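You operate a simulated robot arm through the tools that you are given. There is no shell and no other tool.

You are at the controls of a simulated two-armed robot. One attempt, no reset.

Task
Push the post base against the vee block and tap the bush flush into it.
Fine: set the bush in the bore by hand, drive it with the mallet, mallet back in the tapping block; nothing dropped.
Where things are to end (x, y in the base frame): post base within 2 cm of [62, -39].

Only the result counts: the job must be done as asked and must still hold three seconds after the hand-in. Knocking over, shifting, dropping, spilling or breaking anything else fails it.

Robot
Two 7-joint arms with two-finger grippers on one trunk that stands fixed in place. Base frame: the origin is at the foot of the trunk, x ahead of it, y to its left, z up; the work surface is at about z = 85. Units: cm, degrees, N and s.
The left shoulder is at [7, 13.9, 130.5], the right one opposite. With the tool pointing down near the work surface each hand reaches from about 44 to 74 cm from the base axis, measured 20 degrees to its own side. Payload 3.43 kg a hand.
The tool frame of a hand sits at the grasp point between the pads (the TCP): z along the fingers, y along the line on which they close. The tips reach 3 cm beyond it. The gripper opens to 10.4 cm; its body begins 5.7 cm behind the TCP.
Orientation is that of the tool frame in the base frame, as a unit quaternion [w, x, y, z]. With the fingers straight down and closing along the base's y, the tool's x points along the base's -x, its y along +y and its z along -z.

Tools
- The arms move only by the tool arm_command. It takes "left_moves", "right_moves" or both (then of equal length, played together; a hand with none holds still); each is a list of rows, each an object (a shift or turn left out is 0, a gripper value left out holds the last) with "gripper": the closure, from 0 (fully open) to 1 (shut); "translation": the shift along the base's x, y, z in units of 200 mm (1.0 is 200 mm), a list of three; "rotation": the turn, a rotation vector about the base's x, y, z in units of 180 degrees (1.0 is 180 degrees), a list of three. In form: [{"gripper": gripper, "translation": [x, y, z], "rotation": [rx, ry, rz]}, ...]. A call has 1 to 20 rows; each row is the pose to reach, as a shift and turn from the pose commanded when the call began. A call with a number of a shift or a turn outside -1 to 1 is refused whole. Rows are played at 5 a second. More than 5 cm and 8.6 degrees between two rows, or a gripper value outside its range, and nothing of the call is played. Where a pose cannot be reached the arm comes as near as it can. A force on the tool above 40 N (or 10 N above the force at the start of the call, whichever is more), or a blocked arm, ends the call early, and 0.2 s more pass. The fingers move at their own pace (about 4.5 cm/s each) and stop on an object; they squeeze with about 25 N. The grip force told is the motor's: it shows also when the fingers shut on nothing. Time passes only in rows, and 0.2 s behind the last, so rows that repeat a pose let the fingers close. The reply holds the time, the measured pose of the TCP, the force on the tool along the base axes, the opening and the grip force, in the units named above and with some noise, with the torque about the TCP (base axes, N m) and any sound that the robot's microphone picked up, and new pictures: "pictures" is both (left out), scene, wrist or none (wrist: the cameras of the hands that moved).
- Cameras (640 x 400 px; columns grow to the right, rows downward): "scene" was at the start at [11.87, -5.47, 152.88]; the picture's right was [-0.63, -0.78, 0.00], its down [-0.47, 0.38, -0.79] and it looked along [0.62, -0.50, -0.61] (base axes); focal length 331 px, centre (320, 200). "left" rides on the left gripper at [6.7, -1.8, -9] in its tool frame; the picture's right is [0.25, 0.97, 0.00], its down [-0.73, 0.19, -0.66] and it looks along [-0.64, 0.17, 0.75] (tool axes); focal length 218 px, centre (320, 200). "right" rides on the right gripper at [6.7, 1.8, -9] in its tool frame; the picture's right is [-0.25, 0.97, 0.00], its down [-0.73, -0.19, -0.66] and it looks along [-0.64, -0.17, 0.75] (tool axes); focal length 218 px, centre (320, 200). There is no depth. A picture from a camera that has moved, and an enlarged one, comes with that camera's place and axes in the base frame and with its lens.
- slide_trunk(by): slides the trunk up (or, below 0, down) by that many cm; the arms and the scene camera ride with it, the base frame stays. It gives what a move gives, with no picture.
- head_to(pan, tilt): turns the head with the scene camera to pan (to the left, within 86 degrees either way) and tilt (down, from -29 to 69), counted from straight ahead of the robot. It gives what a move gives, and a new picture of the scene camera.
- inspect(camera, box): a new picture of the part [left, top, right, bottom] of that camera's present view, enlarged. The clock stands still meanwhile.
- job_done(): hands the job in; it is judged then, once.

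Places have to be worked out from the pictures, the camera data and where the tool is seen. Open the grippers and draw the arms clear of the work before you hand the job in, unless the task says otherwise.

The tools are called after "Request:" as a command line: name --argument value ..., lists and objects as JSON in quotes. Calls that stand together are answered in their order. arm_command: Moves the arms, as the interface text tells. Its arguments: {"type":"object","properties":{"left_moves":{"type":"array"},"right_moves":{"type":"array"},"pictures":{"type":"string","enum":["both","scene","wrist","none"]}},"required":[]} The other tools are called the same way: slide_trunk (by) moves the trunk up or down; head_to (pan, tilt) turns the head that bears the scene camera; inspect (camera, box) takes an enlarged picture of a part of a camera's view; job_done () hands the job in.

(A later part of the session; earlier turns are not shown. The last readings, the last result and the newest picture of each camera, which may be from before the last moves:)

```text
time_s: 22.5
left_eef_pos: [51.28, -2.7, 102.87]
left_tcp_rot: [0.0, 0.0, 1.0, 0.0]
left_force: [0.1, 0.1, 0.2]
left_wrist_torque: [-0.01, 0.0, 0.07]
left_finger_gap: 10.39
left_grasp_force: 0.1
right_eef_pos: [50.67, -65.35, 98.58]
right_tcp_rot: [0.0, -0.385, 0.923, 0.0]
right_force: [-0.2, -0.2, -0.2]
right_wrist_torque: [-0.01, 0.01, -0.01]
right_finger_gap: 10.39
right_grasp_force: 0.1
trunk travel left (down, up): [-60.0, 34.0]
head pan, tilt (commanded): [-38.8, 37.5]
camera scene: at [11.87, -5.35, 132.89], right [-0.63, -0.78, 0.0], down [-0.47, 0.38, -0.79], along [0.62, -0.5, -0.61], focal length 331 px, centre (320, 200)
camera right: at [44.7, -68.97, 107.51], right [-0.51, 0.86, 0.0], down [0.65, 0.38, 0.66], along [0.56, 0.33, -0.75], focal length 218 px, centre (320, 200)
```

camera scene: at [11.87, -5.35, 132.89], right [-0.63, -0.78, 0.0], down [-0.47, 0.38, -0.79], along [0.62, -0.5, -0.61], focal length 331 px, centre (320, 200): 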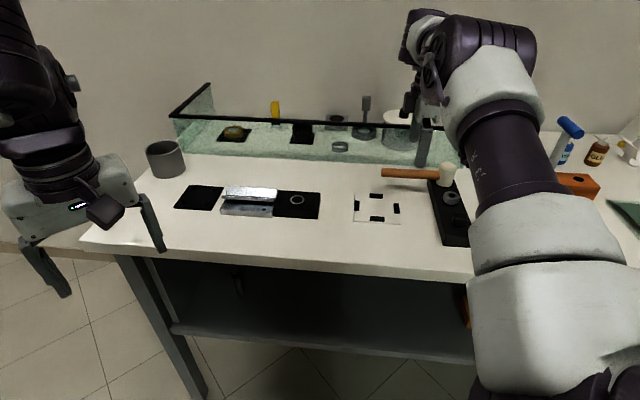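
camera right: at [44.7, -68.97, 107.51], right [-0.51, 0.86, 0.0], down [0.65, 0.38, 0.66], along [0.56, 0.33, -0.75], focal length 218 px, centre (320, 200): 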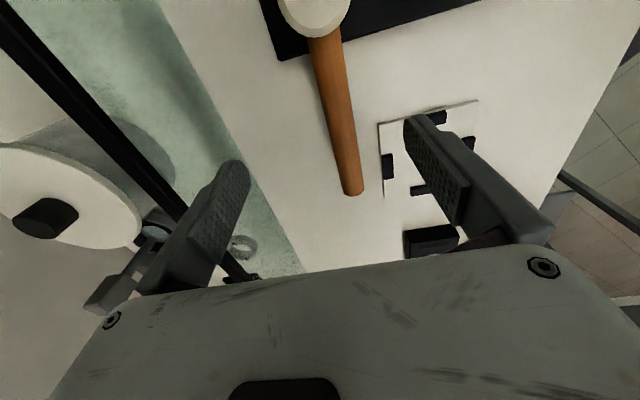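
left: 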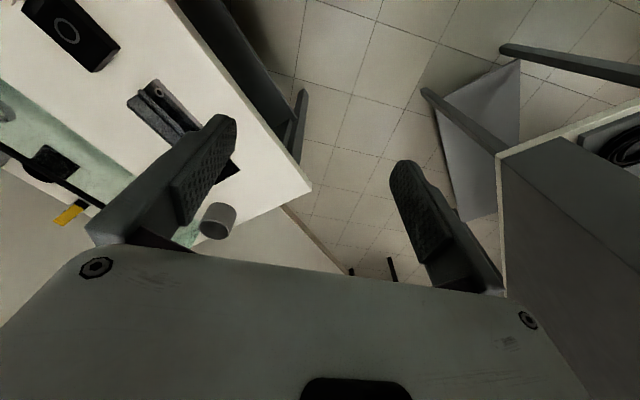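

That pose was reached without trouble, so the mallet is within reach. Next I look closely at the bush: I rotate to yaw ≈ -45° (fingers closing across the strip) while moving over to view it.

Request:
arm_command --right_moves '[{"translation": [-0.08, 0.03, 0.04], "rotation": [0, 0, -0.045]}, {"translation": [-0.16, 0.06, 0.08], "rotation": [0, 0, -0.09]}, {"translation": [-0.24, 0.09, 0.12], "rotation": [0, 0, -0.135]}, {"translation": [-0.32, 0.12, 0.16], "rotation": [0, 0, -0.18]}, {"translation": [-0.4, 0.15, 0.18], "rotation": [0, 0, -0.225]}, {"translation": [-0.48, 0.17, 0.18], "rotation": [0, 0, -0.27]}, {"translation": [-0.56, 0.19, 0.18], "rotation": [0, 0, -0.315]}, {"translation": [-0.63, 0.2, 0.18], "rotation": [0, 0, -0.36]}, {"translation": [-0.7, 0.2, 0.18], "rotation": [0, 0, -0.405]}, {"translation": [-0.75, 0.2, 0.18], "rotation": [0, 0, -0.45]}, {"translation": [-0.8, 0.2, 0.18], "rotation": [0, 0, -0.495]}, {"translation": [-0.8, 0.2, 0.18], "rotation": [0, 0, -0.5]}]'

```text
time_s: 25.1
left_eef_pos: [51.16, -2.74, 102.86]
left_tcp_rot: [0.0, 0.001, 1.0, 0.0]
left_force: [0.1, 0.4, -0.5]
left_wrist_torque: [-0.01, 0.0, -0.01]
left_finger_gap: 10.42
left_grasp_force: 0.0
right_eef_pos: [34.65, -61.62, 101.96]
right_tcp_rot: [0.0, 0.382, 0.924, 0.001]
right_force: [0.4, 0.4, 0.1]
right_wrist_torque: [0.02, -0.01, 0.02]
right_finger_gap: 10.37
right_grasp_force: 0.1
trunk travel left (down, up): [-60.0, 34.0]
head pan, tilt (commanded): [-38.8, 37.5]
camera scene: at [11.9, -5.46, 132.88], right [-0.63, -0.78, 0.0], down [-0.47, 0.38, -0.79], along [0.62, -0.5, -0.61], focal length 331 px, centre (320, 200)
camera right: at [31.15, -55.58, 110.95], right [0.86, 0.51, 0.0], down [0.38, -0.65, 0.66], along [0.33, -0.57, -0.75], focal length 218 px, centre (320, 200)
```

scene: 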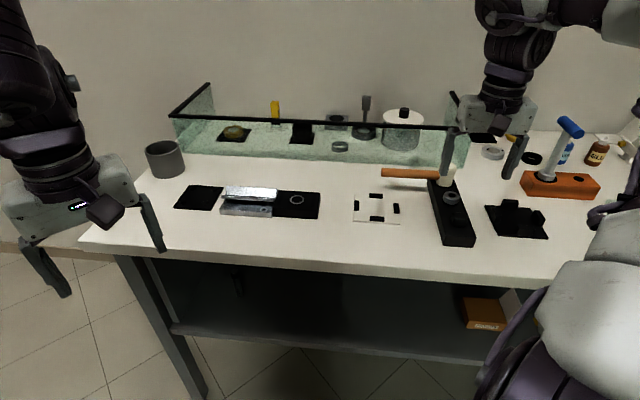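
right: 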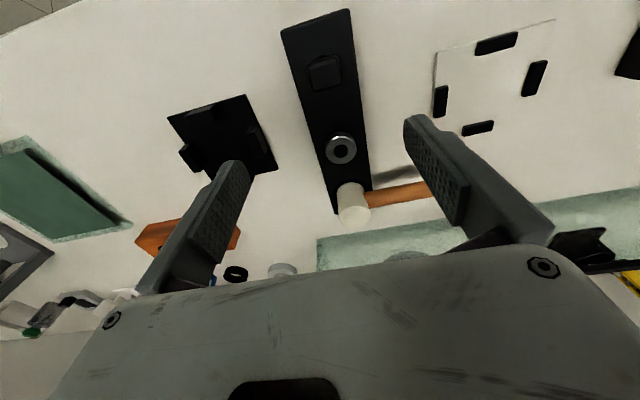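

The bush shows between the fingers now. I enlarge both camera views around it.

Request:
inspect --camera "right" --box '[290, 100, 410, 230]'

Request:
inspect --camera "scene" --box '[420, 160, 490, 250]'

```text
3.08 times, centred on (350, 165) of right
camera zoom: at [31.15, -55.58, 110.95], right [0.86, 0.51, 0.0], down [0.38, -0.65, 0.66], along [0.33, -0.57, -0.75], focal length 672 px, centre (228, 308)
```

zoom: 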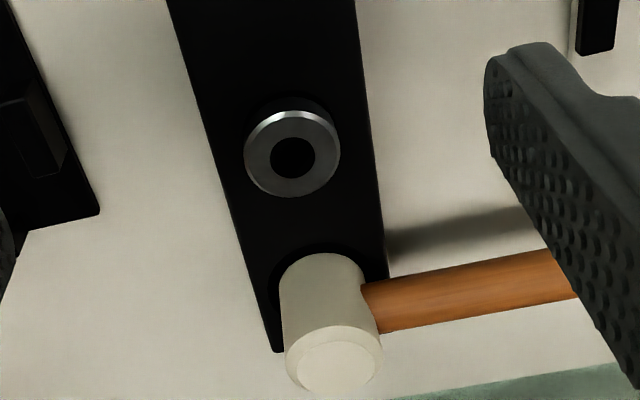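

```text
4.44 times, centred on (455, 205) of scene
camera zoom: at [11.9, -5.46, 132.88], right [-0.63, -0.78, 0.0], down [-0.47, 0.38, -0.79], along [0.62, -0.5, -0.61], focal length 1470 px, centre (-280, 178)
```

zoom: 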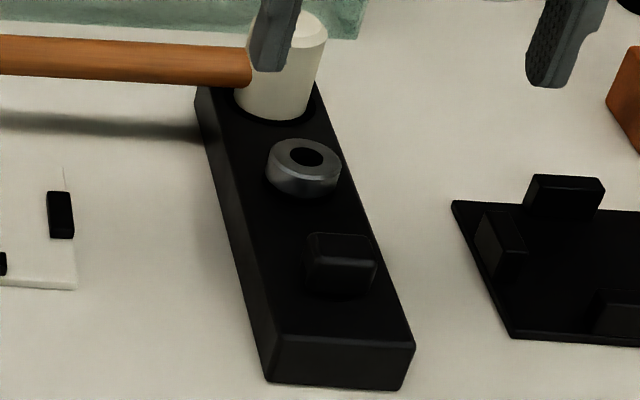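

The bush (OD ≈3.4 cm, hole ≈1.6 cm) stands ~2.1 cm above the tapping block's top (z≈87.5), top at ≈89.6, centre ≈(39.1,-64.5). I move to hover just above it for a finer check.

Request:
arm_command --right_moves '[{"translation": [0.1, -0.06, -0.1]}, {"translation": [0.18, -0.11, -0.2]}, {"translation": [0.2225, -0.1415, -0.3]}, {"translation": [0.2225, -0.1415, -0.35]}, {"translation": [0.2225, -0.1415, -0.35]}]'

Request:
inspect --camera "right" --box '[240, 60, 400, 240]'

```text
time_s: 26.3
left_eef_pos: [51.29, -2.75, 102.86]
left_tcp_rot: [0.0, 0.0, 1.0, 0.0]
left_force: [-0.4, 0.0, 0.2]
left_wrist_torque: [0.02, -0.02, -0.02]
left_finger_gap: 10.39
left_grasp_force: 0.0
right_eef_pos: [39.12, -64.39, 94.95]
right_tcp_rot: [0.0, 0.381, 0.925, 0.0]
right_force: [0.3, -0.9, 0.6]
right_wrist_torque: [-0.01, 0.01, 0.0]
right_finger_gap: 10.4
right_grasp_force: 0.0
trunk travel left (down, up): [-60.0, 34.0]
head pan, tilt (commanded): [-38.8, 37.5]
camera scene: at [11.86, -5.44, 132.88], right [-0.63, -0.78, 0.0], down [-0.47, 0.38, -0.79], along [0.62, -0.5, -0.61], focal length 331 px, centre (320, 200)
camera right: at [35.55, -58.36, 103.88], right [0.86, 0.51, 0.0], down [0.38, -0.65, 0.66], along [0.33, -0.57, -0.75], focal length 218 px, centre (320, 200)
```

scene: 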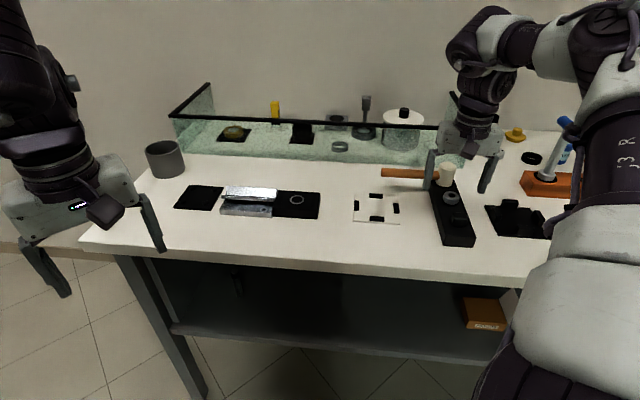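
right: 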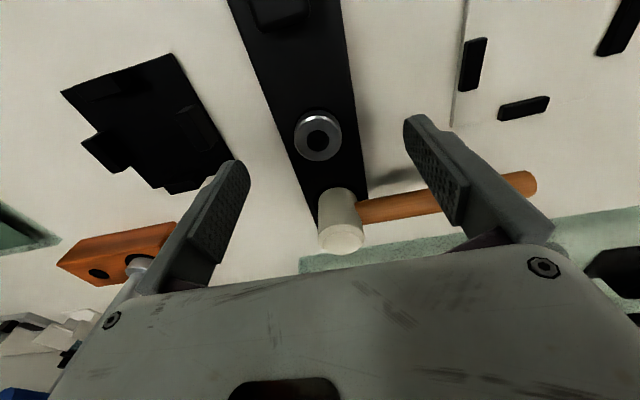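

```text
2.22 times, centred on (320, 150) of right
camera zoom: at [35.55, -58.36, 103.88], right [0.86, 0.51, 0.0], down [0.38, -0.65, 0.66], along [0.33, -0.57, -0.75], focal length 485 px, centre (320, 311)
```

zoom: 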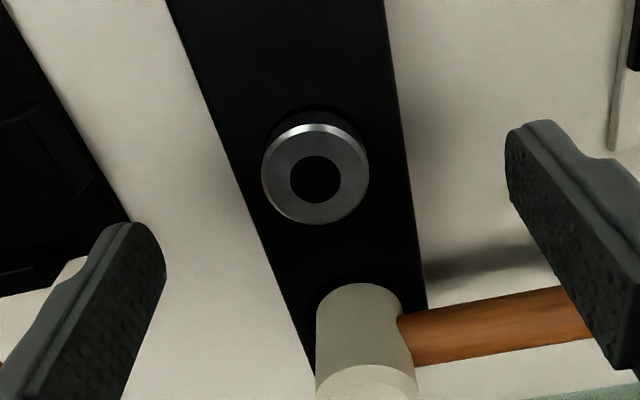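

The bush centre reads (39.05,-64.48), right between the fingers. I lower to z≈91 (tips ~0.5 cm above the tapping block) and close on it.

Request:
arm_command --right_moves '[{"translation": [-0.003, -0.004, -0.07], "gripper": 0.3}, {"translation": [-0.003, -0.004, -0.14], "gripper": 0.45}, {"translation": [-0.003, -0.004, -0.197], "gripper": 0.45}, {"translation": [-0.003, -0.004, -0.197], "gripper": 0.45}]'

Request:
inspect --camera "scene" --box '[400, 140, 500, 240]'

```text
time_s: 27.3
left_eef_pos: [51.21, -2.83, 103.08]
left_tcp_rot: [-0.001, 0.0, 1.0, 0.0]
left_force: [0.2, -0.4, -0.4]
left_wrist_torque: [-0.01, -0.03, 0.0]
left_finger_gap: 10.4
left_grasp_force: 0.0
right_eef_pos: [38.87, -64.47, 91.17]
right_tcp_rot: [0.0, 0.381, 0.925, 0.0]
right_force: [-0.6, -1.3, 5.9]
right_wrist_torque: [-0.05, 0.09, 0.0]
right_finger_gap: 5.68
right_grasp_force: 0.1
trunk travel left (down, up): [-60.0, 34.0]
head pan, tilt (commanded): [-38.8, 37.5]
camera scene: at [11.81, -5.41, 132.9], right [-0.63, -0.78, 0.0], down [-0.47, 0.38, -0.79], along [0.62, -0.5, -0.61], focal length 331 px, centre (320, 200)
camera right: at [35.47, -58.46, 100.09], right [0.86, 0.51, 0.0], down [0.38, -0.65, 0.66], along [0.33, -0.57, -0.75], focal length 218 px, centre (320, 200)
```

scene: 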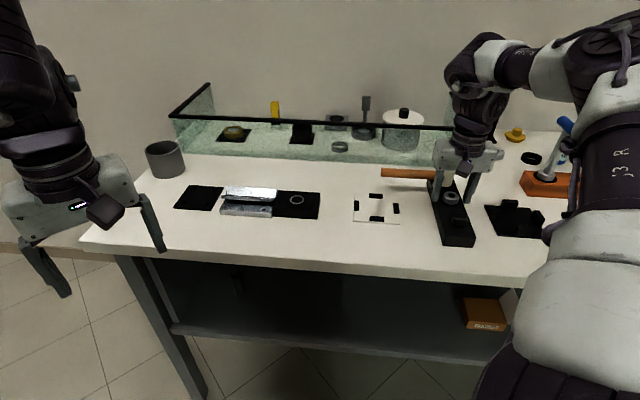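
right: 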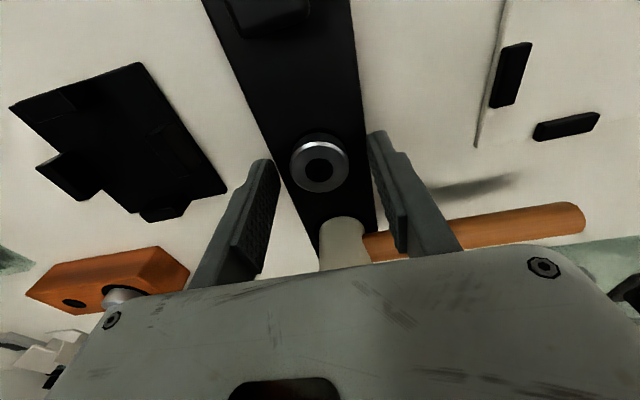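

```text
4.00 times, centred on (450, 190) of scene
camera zoom: at [11.81, -5.41, 132.9], right [-0.63, -0.78, 0.0], down [-0.47, 0.38, -0.79], along [0.62, -0.5, -0.61], focal length 1322 px, centre (-200, 240)
```

zoom: 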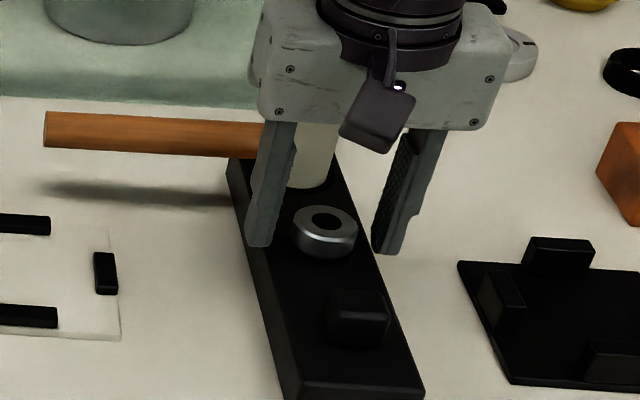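

The vertical force rose to 5.9 N at z=91.17, so the tips probably touched the tapping block's top (~88.1). I raise 0.4 cm at once and then close on the bush.

Request:
arm_command --right_moves '[{"translation": [0, 0, 0.02], "gripper": 0.45}, {"translation": [0, 0, 0.024], "gripper": 0.45}, {"translation": [0, 0, 0.024], "gripper": 0.45}]' --pictures "none"

```text
time_s: 28.1
left_eef_pos: [51.24, -2.72, 102.84]
left_tcp_rot: [0.0, 0.0, 1.0, 0.0]
left_force: [0.3, 0.4, -0.1]
left_wrist_torque: [-0.04, 0.0, 0.01]
left_finger_gap: 10.42
left_grasp_force: 0.1
right_eef_pos: [39.03, -64.48, 91.4]
right_tcp_rot: [0.0, 0.382, 0.924, -0.001]
right_force: [1.0, -0.7, -0.4]
right_wrist_torque: [0.0, 0.0, 0.01]
right_finger_gap: 5.71
right_grasp_force: 0.0
trunk travel left (down, up): [-60.0, 34.0]
head pan, tilt (commanded): [-38.8, 37.5]
```

No contact at z=91.4. I close the fingers on the bush.

Request:
arm_command --right_moves '[{"gripper": 0.6}, {"gripper": 0.75}, {"gripper": 0.75}, {"gripper": 0.75}, {"gripper": 0.75}]' --pictures "wrist"

Request:
inspect --camera "scene" --box '[400, 140, 500, 240]'

```text
time_s: 29.3
left_eef_pos: [51.27, -2.7, 102.85]
left_tcp_rot: [0.0, 0.0, 1.0, 0.0]
left_force: [-0.2, 0.0, 0.6]
left_wrist_torque: [0.0, 0.0, -0.01]
left_finger_gap: 10.39
left_grasp_force: 0.0
right_eef_pos: [38.97, -64.45, 91.54]
right_tcp_rot: [0.0, 0.381, 0.925, 0.0]
right_force: [0.2, 1.8, -0.2]
right_wrist_torque: [0.01, 0.0, -0.02]
right_finger_gap: 3.25
right_grasp_force: 24.7
trunk travel left (down, up): [-60.0, 34.0]
head pan, tilt (commanded): [-38.8, 37.5]
camera right: at [35.47, -58.47, 100.49], right [0.86, 0.51, 0.0], down [0.38, -0.65, 0.66], along [0.33, -0.57, -0.75], focal length 218 px, centre (320, 200)
```

right: 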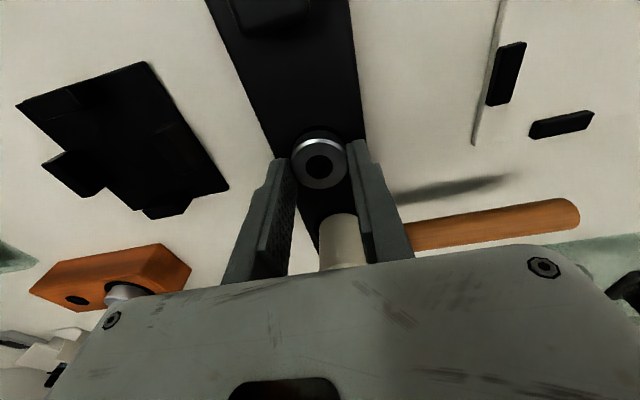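

```text
4.00 times, centred on (450, 190) of scene
camera zoom: at [11.88, -5.45, 132.88], right [-0.63, -0.78, 0.0], down [-0.47, 0.38, -0.79], along [0.62, -0.5, -0.61], focal length 1322 px, centre (-200, 240)
```

zoom: 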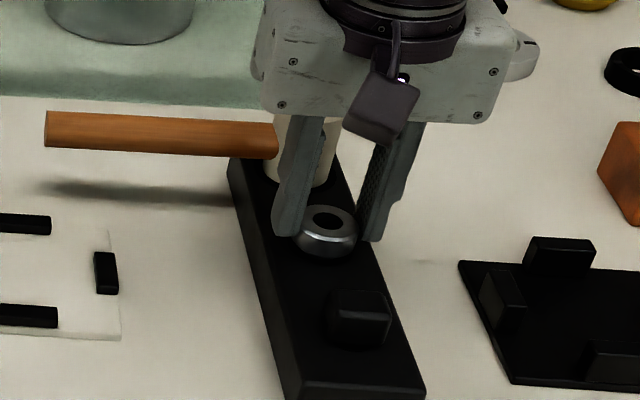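

Gripped: gap 3.25 cm (bush OD), 24.7 N. I lift it straight up 6 cm and check how it hangs.

Request:
arm_command --right_moves '[{"translation": [0, 0, 0.025]}, {"translation": [0, 0, 0.06]}, {"translation": [0, 0, 0.12]}, {"translation": [0, 0, 0.2]}, {"translation": [0, 0, 0.3]}, {"translation": [0, 0, 0.3]}]'

Request:
inspect --camera "scene" --box '[400, 110, 500, 230]'

Request:
inspect --camera "right" --box '[240, 60, 400, 240]'

```text
time_s: 30.7
left_eef_pos: [51.2, -2.74, 102.95]
left_tcp_rot: [0.001, 0.0, 1.0, 0.0]
left_force: [-0.5, -0.4, 0.0]
left_wrist_torque: [0.03, -0.05, 0.0]
left_finger_gap: 10.38
left_grasp_force: 0.1
right_eef_pos: [39.03, -64.58, 97.48]
right_tcp_rot: [0.001, 0.381, 0.924, 0.0]
right_force: [-1.2, 0.5, -0.2]
right_wrist_torque: [-0.03, 0.02, 0.0]
right_finger_gap: 2.59
right_grasp_force: 0.1
trunk travel left (down, up): [-60.0, 34.0]
head pan, tilt (commanded): [-38.8, 37.5]
camera scene: at [11.86, -5.5, 132.88], right [-0.63, -0.78, 0.0], down [-0.47, 0.38, -0.79], along [0.62, -0.5, -0.61], focal length 331 px, centre (320, 200)
camera right: at [35.52, -58.54, 106.51], right [0.86, 0.51, 0.0], down [0.38, -0.65, 0.66], along [0.33, -0.57, -0.75], focal length 218 px, centre (320, 200)
```

scene: 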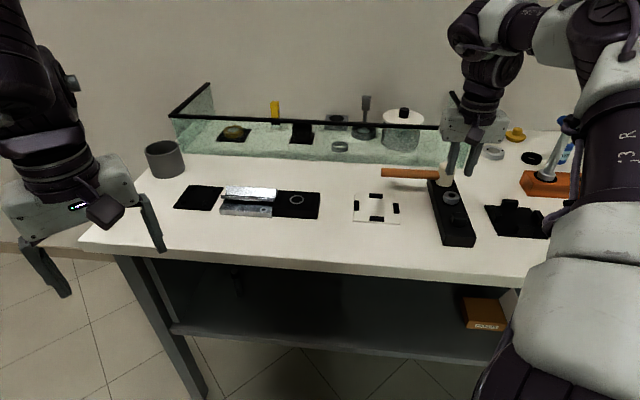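
right: 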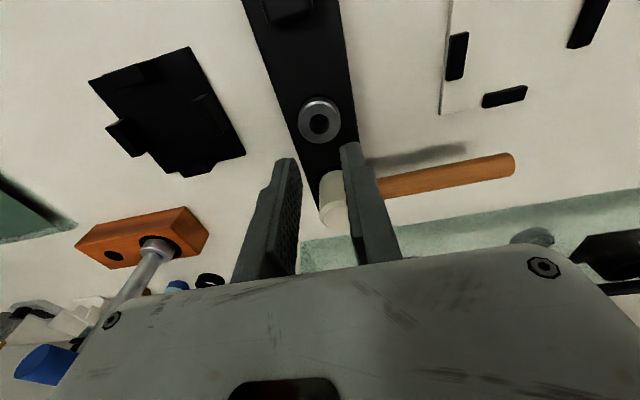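

```text
3.33 times, centred on (450, 170) of scene
camera zoom: at [11.86, -5.5, 132.88], right [-0.63, -0.78, 0.0], down [-0.47, 0.38, -0.79], along [0.62, -0.5, -0.61], focal length 1102 px, centre (-113, 300)
```

zoom: 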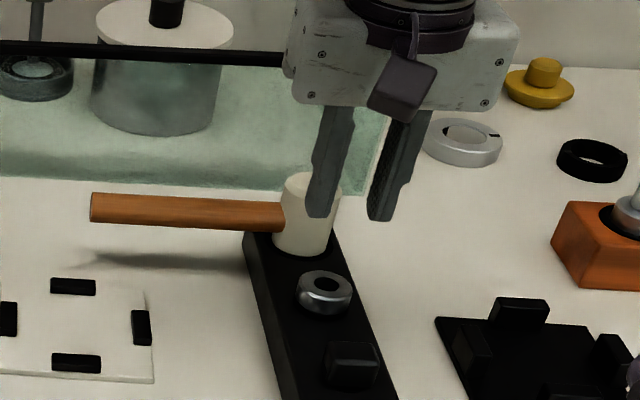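

```text
2.22 times, centred on (320, 150) of right
camera zoom: at [35.52, -58.54, 106.51], right [0.86, 0.51, 0.0], down [0.38, -0.65, 0.66], along [0.33, -0.57, -0.75], focal length 485 px, centre (320, 311)
```

zoom: 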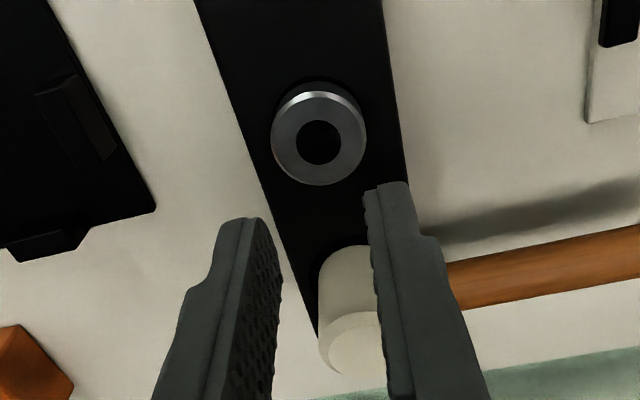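

The fingers slipped off: the gap closed to 2.59 and the bush is still standing in its pocket. I enlarge it strongly to understand its shape before trying again.

Request:
inspect --camera "scene" --box '[436, 184, 466, 214]'

Request:
inspect --camera "right" --box '[290, 80, 350, 150]'

Request:
inspect --camera "scene" --box '[275, 185, 325, 220]'

```text
13.33 times, centred on (451, 199) of scene
camera zoom: at [11.86, -5.5, 132.88], right [-0.63, -0.78, 0.0], down [-0.47, 0.38, -0.79], along [0.62, -0.5, -0.61], focal length 4408 px, centre (-1427, 213)
```

zoom: 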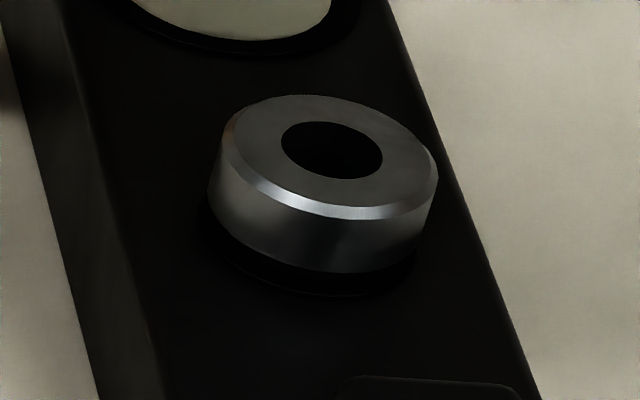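

```text
5.71 times, centred on (320, 115) of right
camera zoom: at [35.52, -58.54, 106.51], right [0.86, 0.51, 0.0], down [0.38, -0.65, 0.66], along [0.33, -0.57, -0.75], focal length 1247 px, centre (320, 686)
```

zoom: 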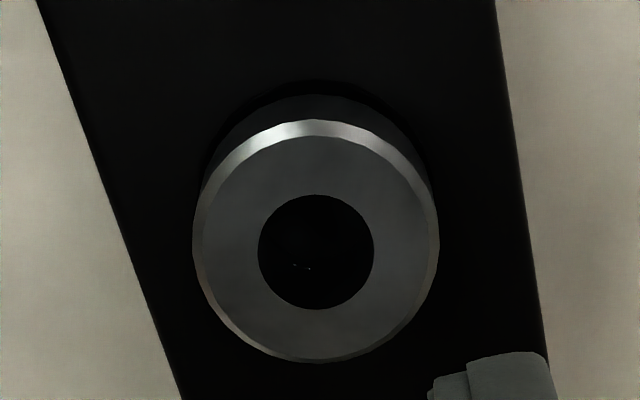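

```text
11.43 times, centred on (300, 202) of scene
camera zoom: at [11.86, -5.5, 132.88], right [-0.63, -0.78, 0.0], down [-0.47, 0.38, -0.79], along [0.62, -0.5, -0.61], focal length 3779 px, centre (549, 171)
```

zoom: 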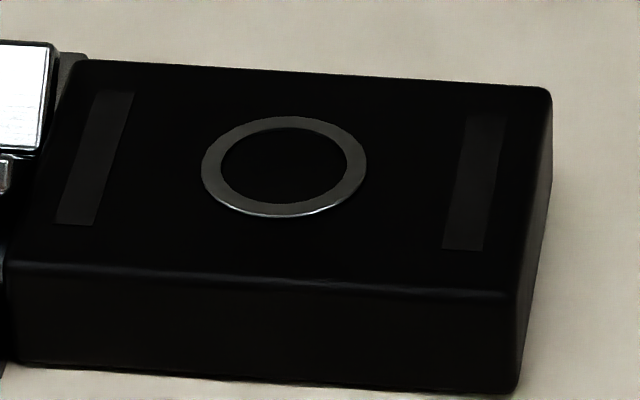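

The bush is a plain cylinder with a small chamfer standing in a clearance pocket; the tips touched the block's top at TCP z≈91.2. I open, go down again to z≈91.3 (as deep as possible), and close fully, then lift in tiny steps to feel what happens.

Request:
arm_command --right_moves '[{"gripper": 0.45}, {"translation": [0.0, 0.0, -0.1], "gripper": 0.45}, {"translation": [0.0, 0.0, -0.2], "gripper": 0.45}, {"translation": [0.0, 0.0, -0.28], "gripper": 0.45}, {"translation": [0.0, 0.0, -0.295], "gripper": 0.45}, {"translation": [0.0, 0.0, -0.305], "gripper": 0.45}]' --pictures "wrist"

Request:
inspect --camera "scene" --box '[425, 170, 480, 220]'

```text
time_s: 32.1
left_eef_pos: [51.27, -2.82, 102.89]
left_tcp_rot: [0.0, 0.001, 1.0, 0.001]
left_force: [0.3, 0.8, 0.3]
left_wrist_torque: [-0.03, 0.0, 0.02]
left_finger_gap: 10.37
left_grasp_force: 0.1
right_eef_pos: [39.0, -64.49, 91.32]
right_tcp_rot: [0.0, 0.381, 0.925, 0.0]
right_force: [0.7, 0.3, -0.3]
right_wrist_torque: [-0.02, 0.0, 0.0]
right_finger_gap: 5.71
right_grasp_force: 0.0
trunk travel left (down, up): [-60.0, 34.0]
head pan, tilt (commanded): [-38.8, 37.5]
camera right: at [35.49, -58.52, 100.36], right [0.86, 0.51, 0.0], down [0.38, -0.65, 0.66], along [0.33, -0.57, -0.75], focal length 218 px, centre (320, 200)
```

right: 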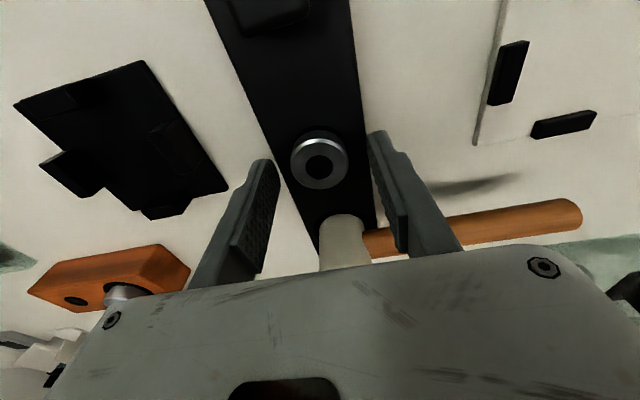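

```text
8.00 times, centred on (452, 195) of scene
camera zoom: at [11.87, -5.47, 132.88], right [-0.63, -0.78, 0.0], down [-0.47, 0.38, -0.79], along [0.62, -0.5, -0.61], focal length 2645 px, centre (-740, 240)
```

zoom: 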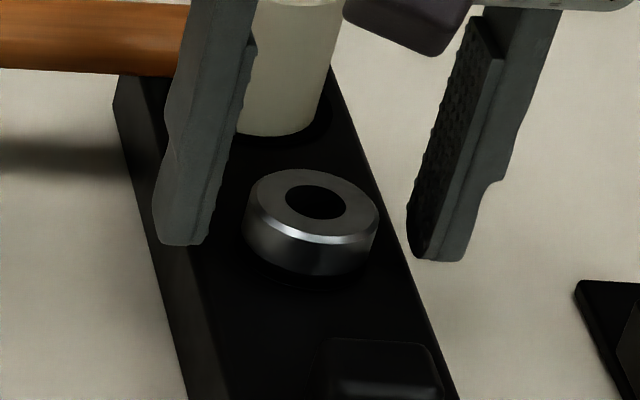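

The tips are at the level of the bush's foot on both sides. I close fully and let the squeeze build.

Request:
arm_command --right_moves '[{"gripper": 0.7}, {"gripper": 1.0}, {"gripper": 1.0}, {"gripper": 1.0}, {"gripper": 1.0}]' --pictures "none"

Request:
inspect --camera "scene" --box '[425, 170, 480, 220]'

Request:
inspect --camera "right" --box '[270, 100, 370, 220]'

```text
time_s: 33.3
left_eef_pos: [51.28, -2.83, 102.94]
left_tcp_rot: [0.0, 0.0, 1.0, 0.0]
left_force: [-0.2, -0.2, -0.5]
left_wrist_torque: [0.02, -0.01, 0.0]
left_finger_gap: 10.4
left_grasp_force: 0.1
right_eef_pos: [38.97, -64.45, 91.31]
right_tcp_rot: [0.0, 0.381, 0.925, 0.0]
right_force: [0.8, 1.3, -0.5]
right_wrist_torque: [0.08, -0.08, -0.01]
right_finger_gap: 3.28
right_grasp_force: 25.3
trunk travel left (down, up): [-60.0, 34.0]
head pan, tilt (commanded): [-38.8, 37.5]
```

```text
8.00 times, centred on (452, 195) of scene
camera zoom: at [11.87, -5.46, 132.88], right [-0.63, -0.78, 0.0], down [-0.47, 0.38, -0.79], along [0.62, -0.5, -0.61], focal length 2645 px, centre (-740, 240)
```

zoom: 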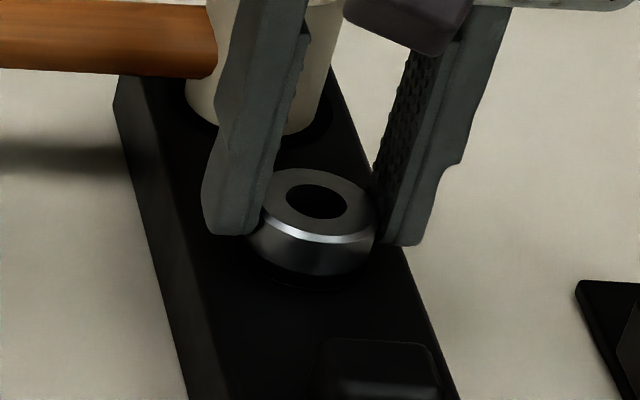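

```text
3.33 times, centred on (320, 160) of right
camera zoom: at [35.48, -58.51, 100.37], right [0.86, 0.51, 0.0], down [0.38, -0.65, 0.66], along [0.33, -0.57, -0.75], focal length 728 px, centre (320, 333)
```

zoom: 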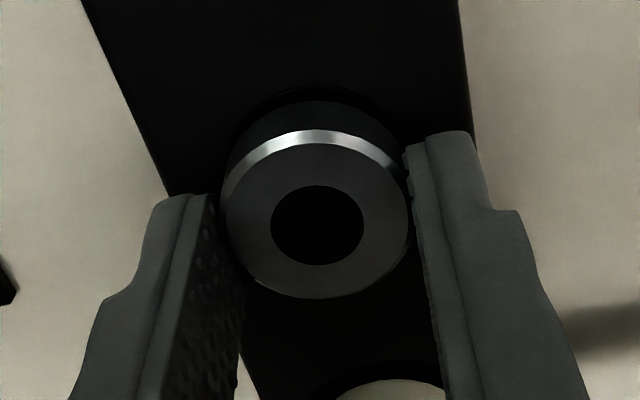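

The grip is centred (gap 3.28 cm, 25 N). I lift by only 0.5 cm in fine steps to see forces and gap.

Request:
arm_command --right_moves '[{"translation": [0, 0, 0.005]}, {"translation": [0, 0, 0.01]}, {"translation": [0, 0, 0.015]}, {"translation": [0, 0, 0.02]}, {"translation": [0, 0, 0.025]}]' --pictures "none"

Request:
inspect --camera "scene" --box '[425, 170, 480, 220]'

```text
time_s: 34.5
left_eef_pos: [51.27, -2.9, 102.81]
left_tcp_rot: [0.001, 0.0, 1.0, 0.0]
left_force: [-0.8, -0.5, 0.8]
left_wrist_torque: [0.01, -0.01, 0.01]
left_finger_gap: 10.39
left_grasp_force: 0.1
right_eef_pos: [39.0, -64.46, 91.84]
right_tcp_rot: [0.001, 0.381, 0.925, -0.001]
right_force: [-0.3, -0.1, -0.4]
right_wrist_torque: [-0.05, 0.04, 0.0]
right_finger_gap: 3.21
right_grasp_force: 25.0
trunk travel left (down, up): [-60.0, 34.0]
head pan, tilt (commanded): [-38.8, 37.5]
```

```text
8.00 times, centred on (452, 195) of scene
camera zoom: at [11.87, -5.46, 132.88], right [-0.63, -0.78, 0.0], down [-0.47, 0.38, -0.79], along [0.62, -0.5, -0.61], focal length 2645 px, centre (-740, 240)
```

zoom: 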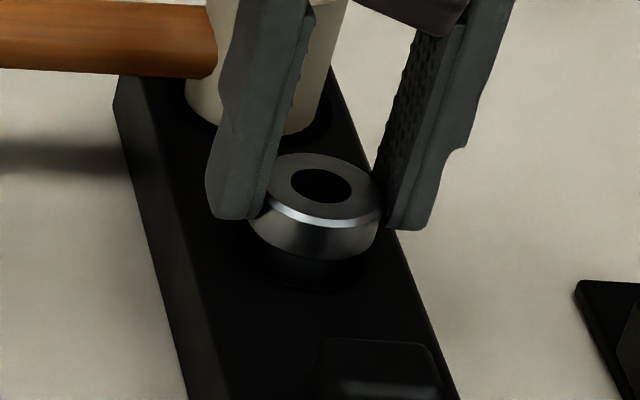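

The bush came up with the hand ~0.5 cm, though the gap went to 3.21. I look from the wrist camera before lifting on.

Request:
inspect --camera "right" --box '[270, 100, 370, 220]'

Request:
inspect --camera "scene" --box '[436, 180, 466, 210]'

```text
3.33 times, centred on (320, 160) of right
camera zoom: at [35.49, -58.52, 100.91], right [0.86, 0.51, 0.0], down [0.38, -0.65, 0.66], along [0.33, -0.57, -0.75], focal length 728 px, centre (320, 333)
```

zoom: 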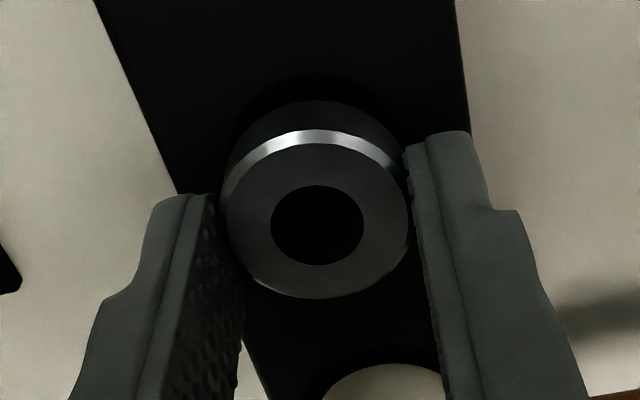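

```text
13.33 times, centred on (451, 195) of scene
camera zoom: at [11.87, -5.46, 132.88], right [-0.63, -0.78, 0.0], down [-0.47, 0.38, -0.79], along [0.62, -0.5, -0.61], focal length 4408 px, centre (-1427, 267)
```

zoom: 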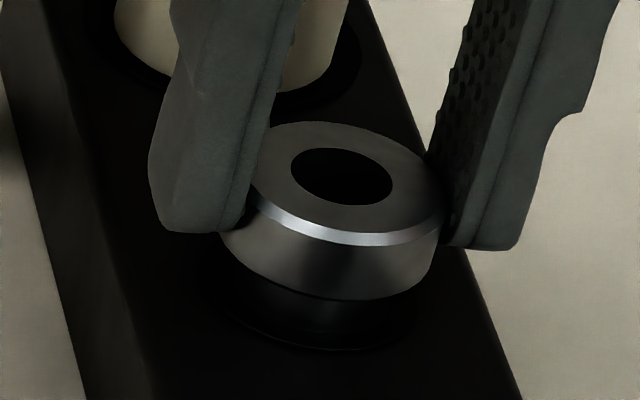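

In the hand the bush has not shifted at all, and below its flange a narrower dark shank is coming out of the pocket. I lift another 1 cm slowly and check.

Request:
arm_command --right_moves '[{"translation": [0, 0, 0.005]}, {"translation": [0, 0, 0.01]}, {"translation": [0, 0, 0.015]}, {"translation": [0, 0, 0.02]}, {"translation": [0, 0, 0.025]}, {"translation": [0, 0, 0.03]}, {"translation": [0, 0, 0.035]}, {"translation": [0, 0, 0.04]}, {"translation": [0, 0, 0.045]}, {"translation": [0, 0, 0.05]}]' --pictures "none"

Request:
inspect --camera "right" --box '[270, 100, 370, 220]'

Request:
inspect --camera "scene" --box '[436, 175, 466, 205]'

```text
time_s: 36.7
left_eef_pos: [51.18, -2.77, 102.9]
left_tcp_rot: [0.0, 0.0, 1.0, 0.001]
left_force: [-0.1, 0.3, 0.5]
left_wrist_torque: [0.02, 0.03, -0.01]
left_finger_gap: 10.39
left_grasp_force: 0.1
right_eef_pos: [39.02, -64.49, 92.81]
right_tcp_rot: [0.0, 0.381, 0.925, 0.0]
right_force: [-0.5, 2.1, -0.3]
right_wrist_torque: [0.08, -0.01, -0.01]
right_finger_gap: 3.24
right_grasp_force: 25.0
trunk travel left (down, up): [-60.0, 34.0]
head pan, tilt (commanded): [-38.8, 37.5]
```

```text
3.33 times, centred on (320, 160) of right
camera zoom: at [35.49, -58.51, 101.91], right [0.86, 0.51, 0.0], down [0.38, -0.65, 0.66], along [0.33, -0.57, -0.75], focal length 728 px, centre (320, 333)
```

zoom: 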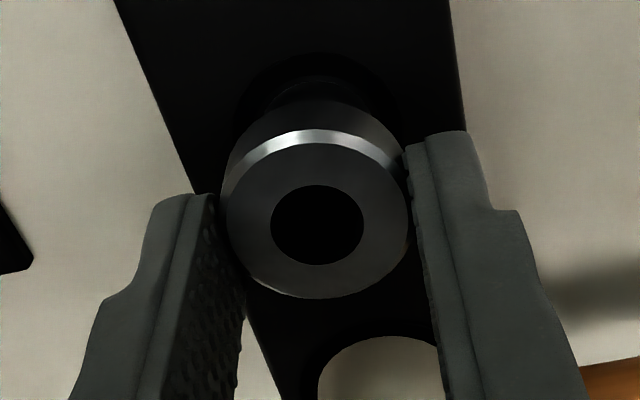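

```text
13.33 times, centred on (451, 190) of scene
camera zoom: at [11.84, -5.45, 132.89], right [-0.63, -0.78, 0.0], down [-0.47, 0.38, -0.79], along [0.62, -0.5, -0.61], focal length 4408 px, centre (-1427, 333)
```

zoom: 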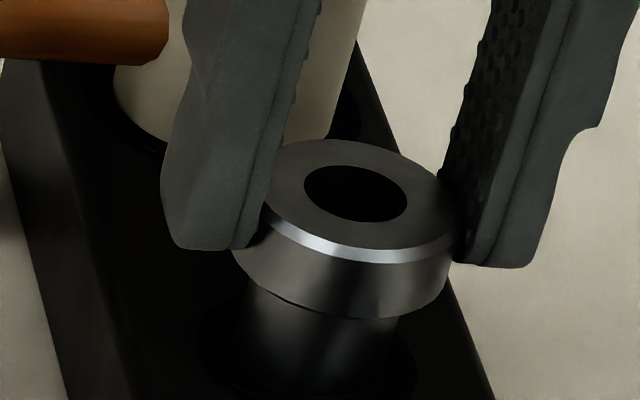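

Now it is clear: a flange (3.3 cm) with a ~2.4 cm shank, held firmly. I raise it further, slowly, to z≈98 and look at its full length.

Request:
arm_command --right_moves '[{"translation": [0, 0, 0.01]}, {"translation": [0, 0, 0.02]}, {"translation": [0, 0, 0.035]}, {"translation": [0, 0, 0.05]}, {"translation": [0, 0, 0.07]}, {"translation": [0, 0, 0.09]}, {"translation": [0, 0, 0.11]}, {"translation": [0, 0, 0.13]}, {"translation": [0, 0, 0.15]}, {"translation": [0, 0, 0.17]}, {"translation": [0, 0, 0.19]}, {"translation": [0, 0, 0.21]}, {"translation": [0, 0, 0.23]}, {"translation": [0, 0, 0.25]}, {"translation": [0, 0, 0.25]}]'

Request:
inspect --camera "scene" --box '[430, 140, 480, 200]'

```text
time_s: 39.9
left_eef_pos: [51.25, -2.83, 102.91]
left_tcp_rot: [0.0, 0.001, 1.0, 0.001]
left_force: [0.8, 0.2, -0.5]
left_wrist_torque: [-0.02, 0.0, 0.01]
left_finger_gap: 10.41
left_grasp_force: 0.0
right_eef_pos: [39.1, -64.57, 97.84]
right_tcp_rot: [0.0, 0.382, 0.924, 0.0]
right_force: [-0.2, -0.2, -0.7]
right_wrist_torque: [0.01, -0.03, -0.03]
right_finger_gap: 3.24
right_grasp_force: 25.0
trunk travel left (down, up): [-60.0, 34.0]
head pan, tilt (commanded): [-38.8, 37.5]
camera scene: at [11.87, -5.48, 132.88], right [-0.63, -0.78, 0.0], down [-0.47, 0.38, -0.79], along [0.62, -0.5, -0.61], focal length 331 px, centre (320, 200)
camera right: at [35.53, -58.54, 106.9], right [0.86, 0.51, 0.0], down [0.38, -0.65, 0.66], along [0.33, -0.57, -0.75], focal length 218 px, centre (320, 200)
```

scene: 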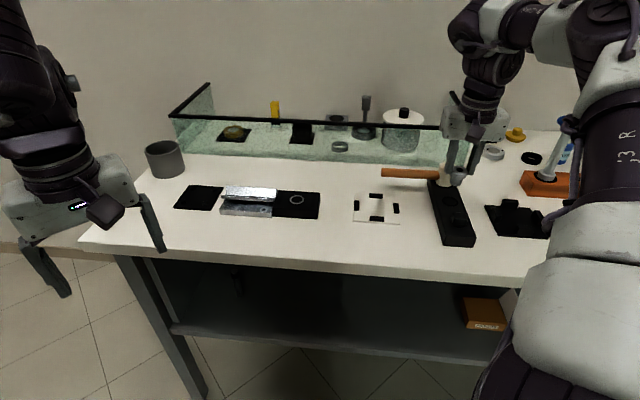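
right: 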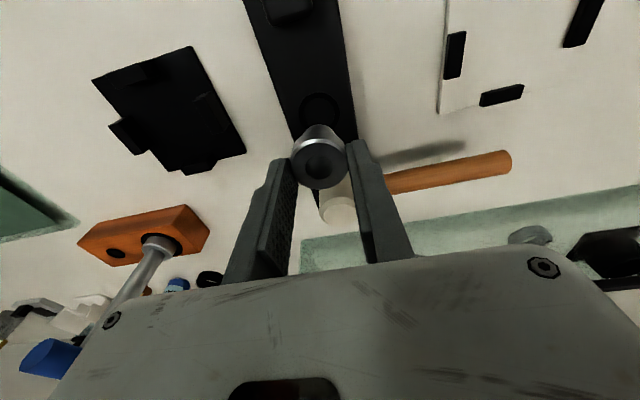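

```text
6.67 times, centred on (455, 170) of scene
camera zoom: at [11.87, -5.48, 132.88], right [-0.63, -0.78, 0.0], down [-0.47, 0.38, -0.79], along [0.62, -0.5, -0.61], focal length 2204 px, centre (-580, 400)
```

zoom: 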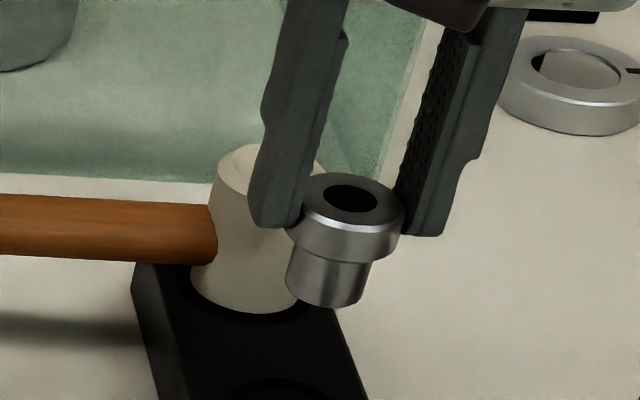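

The bush hangs straight: flange ≈1.1 cm, shank ≈1.8 cm long and ≈2.35 cm wide. I carry it level toward the post base, turning to yaw 0.

Request:
arm_command --right_moves '[{"translation": [0.03, 0.04, 0], "rotation": [0, 0, 0.02]}, {"translation": [0.08, 0.1, 0], "rotation": [0, 0, 0.04]}, {"translation": [0.15, 0.18, 0], "rotation": [0, 0, 0.06]}, {"translation": [0.22, 0.27, 0], "rotation": [0, 0, 0.08]}, {"translation": [0.29, 0.36, 0], "rotation": [0, 0, 0.1]}, {"translation": [0.36, 0.45, 0], "rotation": [0, 0, 0.12]}, {"translation": [0.43, 0.54, 0], "rotation": [0, 0, 0.14]}, {"translation": [0.5, 0.63, 0], "rotation": [0, 0, 0.16]}, {"translation": [0.57, 0.72, 0], "rotation": [0, 0, 0.18]}, {"translation": [0.64, 0.81, 0], "rotation": [0, 0, 0.2]}, {"translation": [0.7, 0.88, 0], "rotation": [0, 0, 0.22]}, {"translation": [0.75, 0.92, 0], "rotation": [0, 0, 0.24]}, {"translation": [0.77, 0.95, 0], "rotation": [0, 0, 0.25]}, {"translation": [0.77, 0.95, 0], "rotation": [0, 0, 0.25]}]'

```text
time_s: 42.9
left_eef_pos: [51.23, -2.86, 102.91]
left_tcp_rot: [-0.001, 0.001, 1.0, 0.001]
left_force: [-0.7, -0.6, 0.0]
left_wrist_torque: [0.02, 0.0, -0.02]
left_finger_gap: 10.41
left_grasp_force: 0.0
right_eef_pos: [54.39, -45.56, 97.76]
right_tcp_rot: [0.0, -0.002, 1.0, -0.001]
right_force: [0.0, -0.1, -0.6]
right_wrist_torque: [0.01, -0.01, -0.01]
right_finger_gap: 3.25
right_grasp_force: 25.2
trunk travel left (down, up): [-60.0, 34.0]
head pan, tilt (commanded): [-38.8, 37.5]
camera scene: at [11.87, -5.48, 132.88], right [-0.63, -0.78, 0.0], down [-0.47, 0.38, -0.79], along [0.62, -0.5, -0.61], focal length 331 px, centre (320, 200)
camera right: at [47.71, -43.76, 106.91], right [0.25, 0.97, 0.0], down [0.73, -0.19, 0.66], along [0.64, -0.16, -0.75], focal length 218 px, centre (320, 200)
```

scene: 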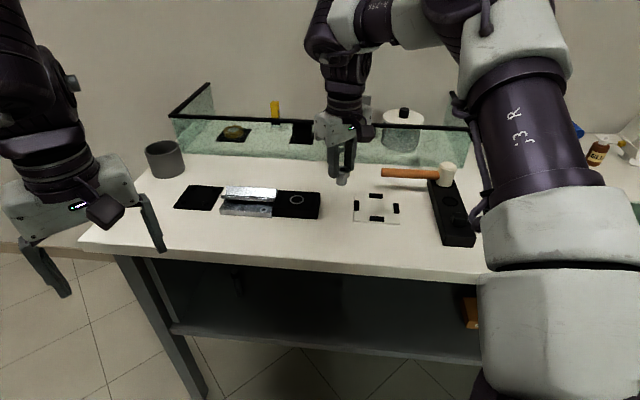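
right: 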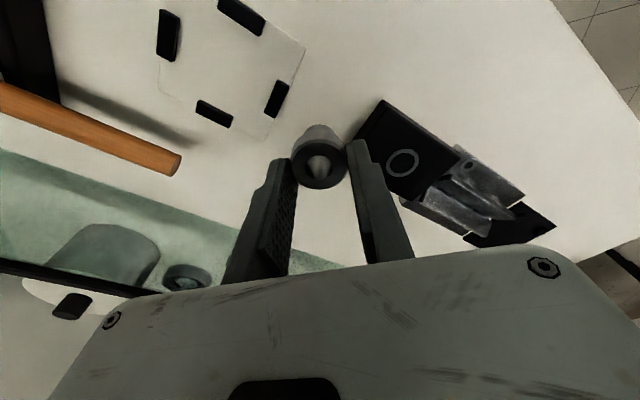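

The bush is over (54.4,-45.6), still firmly held. I measure the bore now with enlarged wrist and scene views.

Request:
inspect --camera "right" --box '[360, 120, 460, 200]'

Request:
inspect --camera "scene" --box '[275, 185, 325, 220]'

Request:
inspect --camera "right" --box '[270, 100, 370, 220]'

```text
5.00 times, centred on (410, 160) of right
camera zoom: at [47.71, -43.76, 106.91], right [0.25, 0.97, 0.0], down [0.73, -0.19, 0.66], along [0.64, -0.16, -0.75], focal length 1091 px, centre (-130, 400)
```

zoom: 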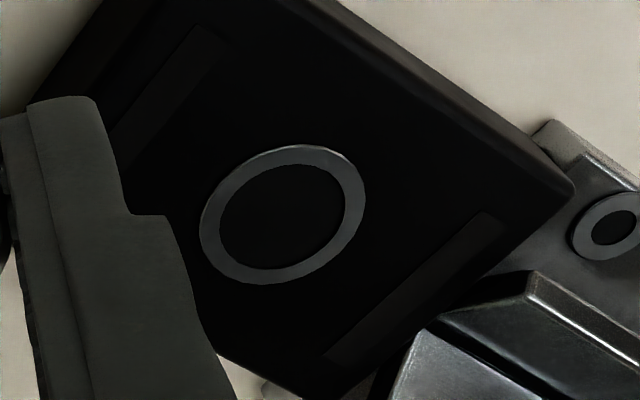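

```text
11.43 times, centred on (300, 202) of scene
camera zoom: at [11.87, -5.48, 132.88], right [-0.63, -0.78, 0.0], down [-0.47, 0.38, -0.79], along [0.62, -0.5, -0.61], focal length 3779 px, centre (549, 171)
```

zoom: 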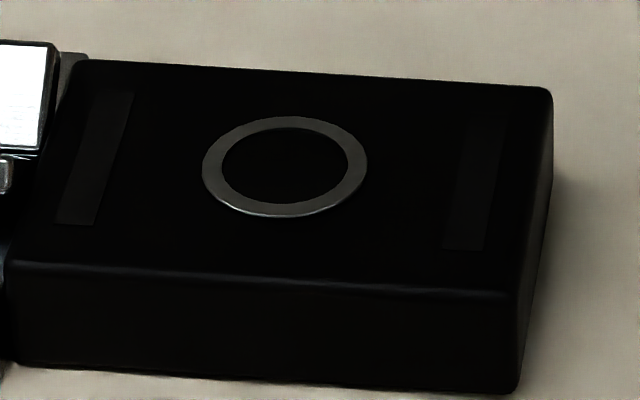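

```text
3.33 times, centred on (320, 160) of right
camera zoom: at [47.71, -43.76, 106.91], right [0.25, 0.97, 0.0], down [0.73, -0.19, 0.66], along [0.64, -0.16, -0.75], focal length 728 px, centre (320, 333)
```

zoom: 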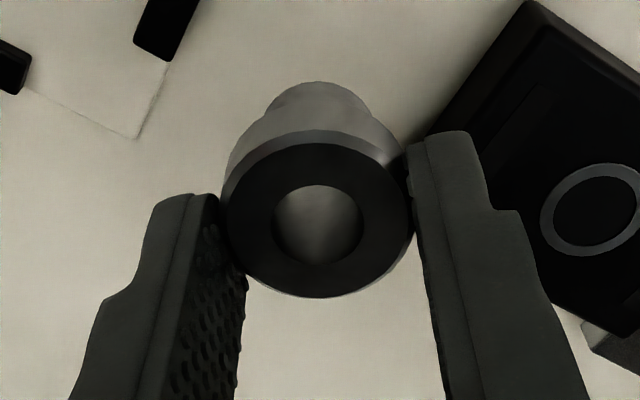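

Both views agree on the bore at about (61.4,-38.55), rim top z≈87.5. I move the bush above it at z≈95 and check reach and alignment.

Request:
arm_command --right_moves '[{"translation": [0.06, 0.06, 0]}, {"translation": [0.13, 0.13, 0]}, {"translation": [0.2, 0.2, 0]}, {"translation": [0.27, 0.27, -0.02]}, {"translation": [0.32, 0.32, -0.06]}, {"translation": [0.35, 0.35, -0.1]}, {"translation": [0.35, 0.35, -0.13]}, {"translation": [0.35, 0.35, -0.13]}]'

```text
time_s: 44.7
left_eef_pos: [51.33, -2.75, 102.92]
left_tcp_rot: [0.0, 0.0, 1.0, 0.0]
left_force: [0.8, 0.3, 0.1]
left_wrist_torque: [0.0, 0.02, 0.0]
left_finger_gap: 10.42
left_grasp_force: 0.1
right_eef_pos: [59.44, -38.69, 94.94]
right_tcp_rot: [0.003, -0.002, 1.0, 0.001]
right_force: [-1.3, -0.5, 0.5]
right_wrist_torque: [-0.01, 0.02, -0.01]
right_finger_gap: 3.24
right_grasp_force: 24.9
right hand out of reach, approached as far as the arm can: row 4, 5, 6, 7, 8
trunk travel left (down, up): [-60.0, 34.0]
head pan, tilt (commanded): [-38.8, 37.5]
camera scene: at [11.92, -5.45, 132.88], right [-0.63, -0.78, 0.0], down [-0.47, 0.38, -0.79], along [0.62, -0.5, -0.61], focal length 331 px, centre (320, 200)
camera right: at [52.68, -36.86, 103.93], right [0.25, 0.97, 0.0], down [0.73, -0.19, 0.66], along [0.64, -0.16, -0.75], focal length 218 px, centre (320, 200)
```

scene: 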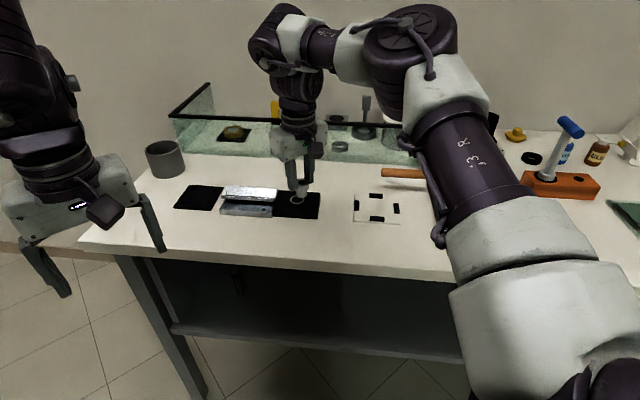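
right: 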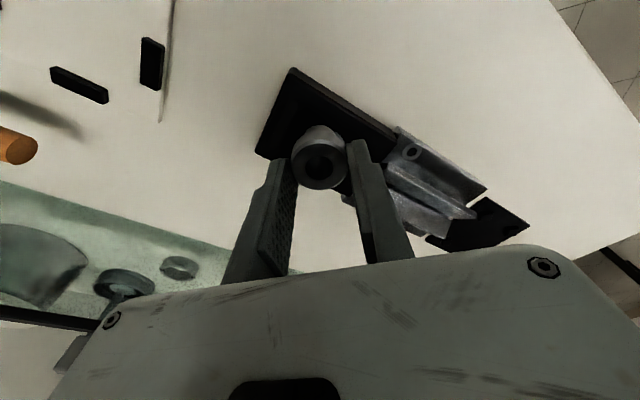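

The arm stops at (59.44,-38.69), about 2 cm short. I test whether turning to yaw ≈ -27° (in line with the arm) gives more reach, still hovering.

Request:
arm_command --right_moves '[{"translation": [0.02, 0.0, 0.0], "rotation": [0, 0, -0.0375]}, {"translation": [0.05, 0.0, 0.0], "rotation": [0, 0, -0.075]}, {"translation": [0.08, 0.0, 0], "rotation": [0, 0, -0.1125]}, {"translation": [0.098, 0.007, 0], "rotation": [0, 0, -0.15]}, {"translation": [0.098, 0.007, 0], "rotation": [0, 0, -0.15]}]' --pictures "none"

```text
time_s: 45.9
left_eef_pos: [51.3, -2.87, 102.87]
left_tcp_rot: [0.0, 0.0, 1.0, 0.0]
left_force: [-0.4, 0.3, 0.2]
left_wrist_torque: [0.01, 0.0, 0.02]
left_finger_gap: 10.39
left_grasp_force: 0.2
right_eef_pos: [59.61, -38.6, 94.02]
right_tcp_rot: [0.001, 0.233, 0.972, 0.001]
right_force: [-0.5, 0.3, -0.6]
right_wrist_torque: [-0.01, -0.01, 0.0]
right_finger_gap: 3.24
right_grasp_force: 24.8
right hand out of reach, approached as far as the arm can: row 1, 2, 3, 4, 5
trunk travel left (down, up): [-60.0, 34.0]
head pan, tilt (commanded): [-38.8, 37.5]
```

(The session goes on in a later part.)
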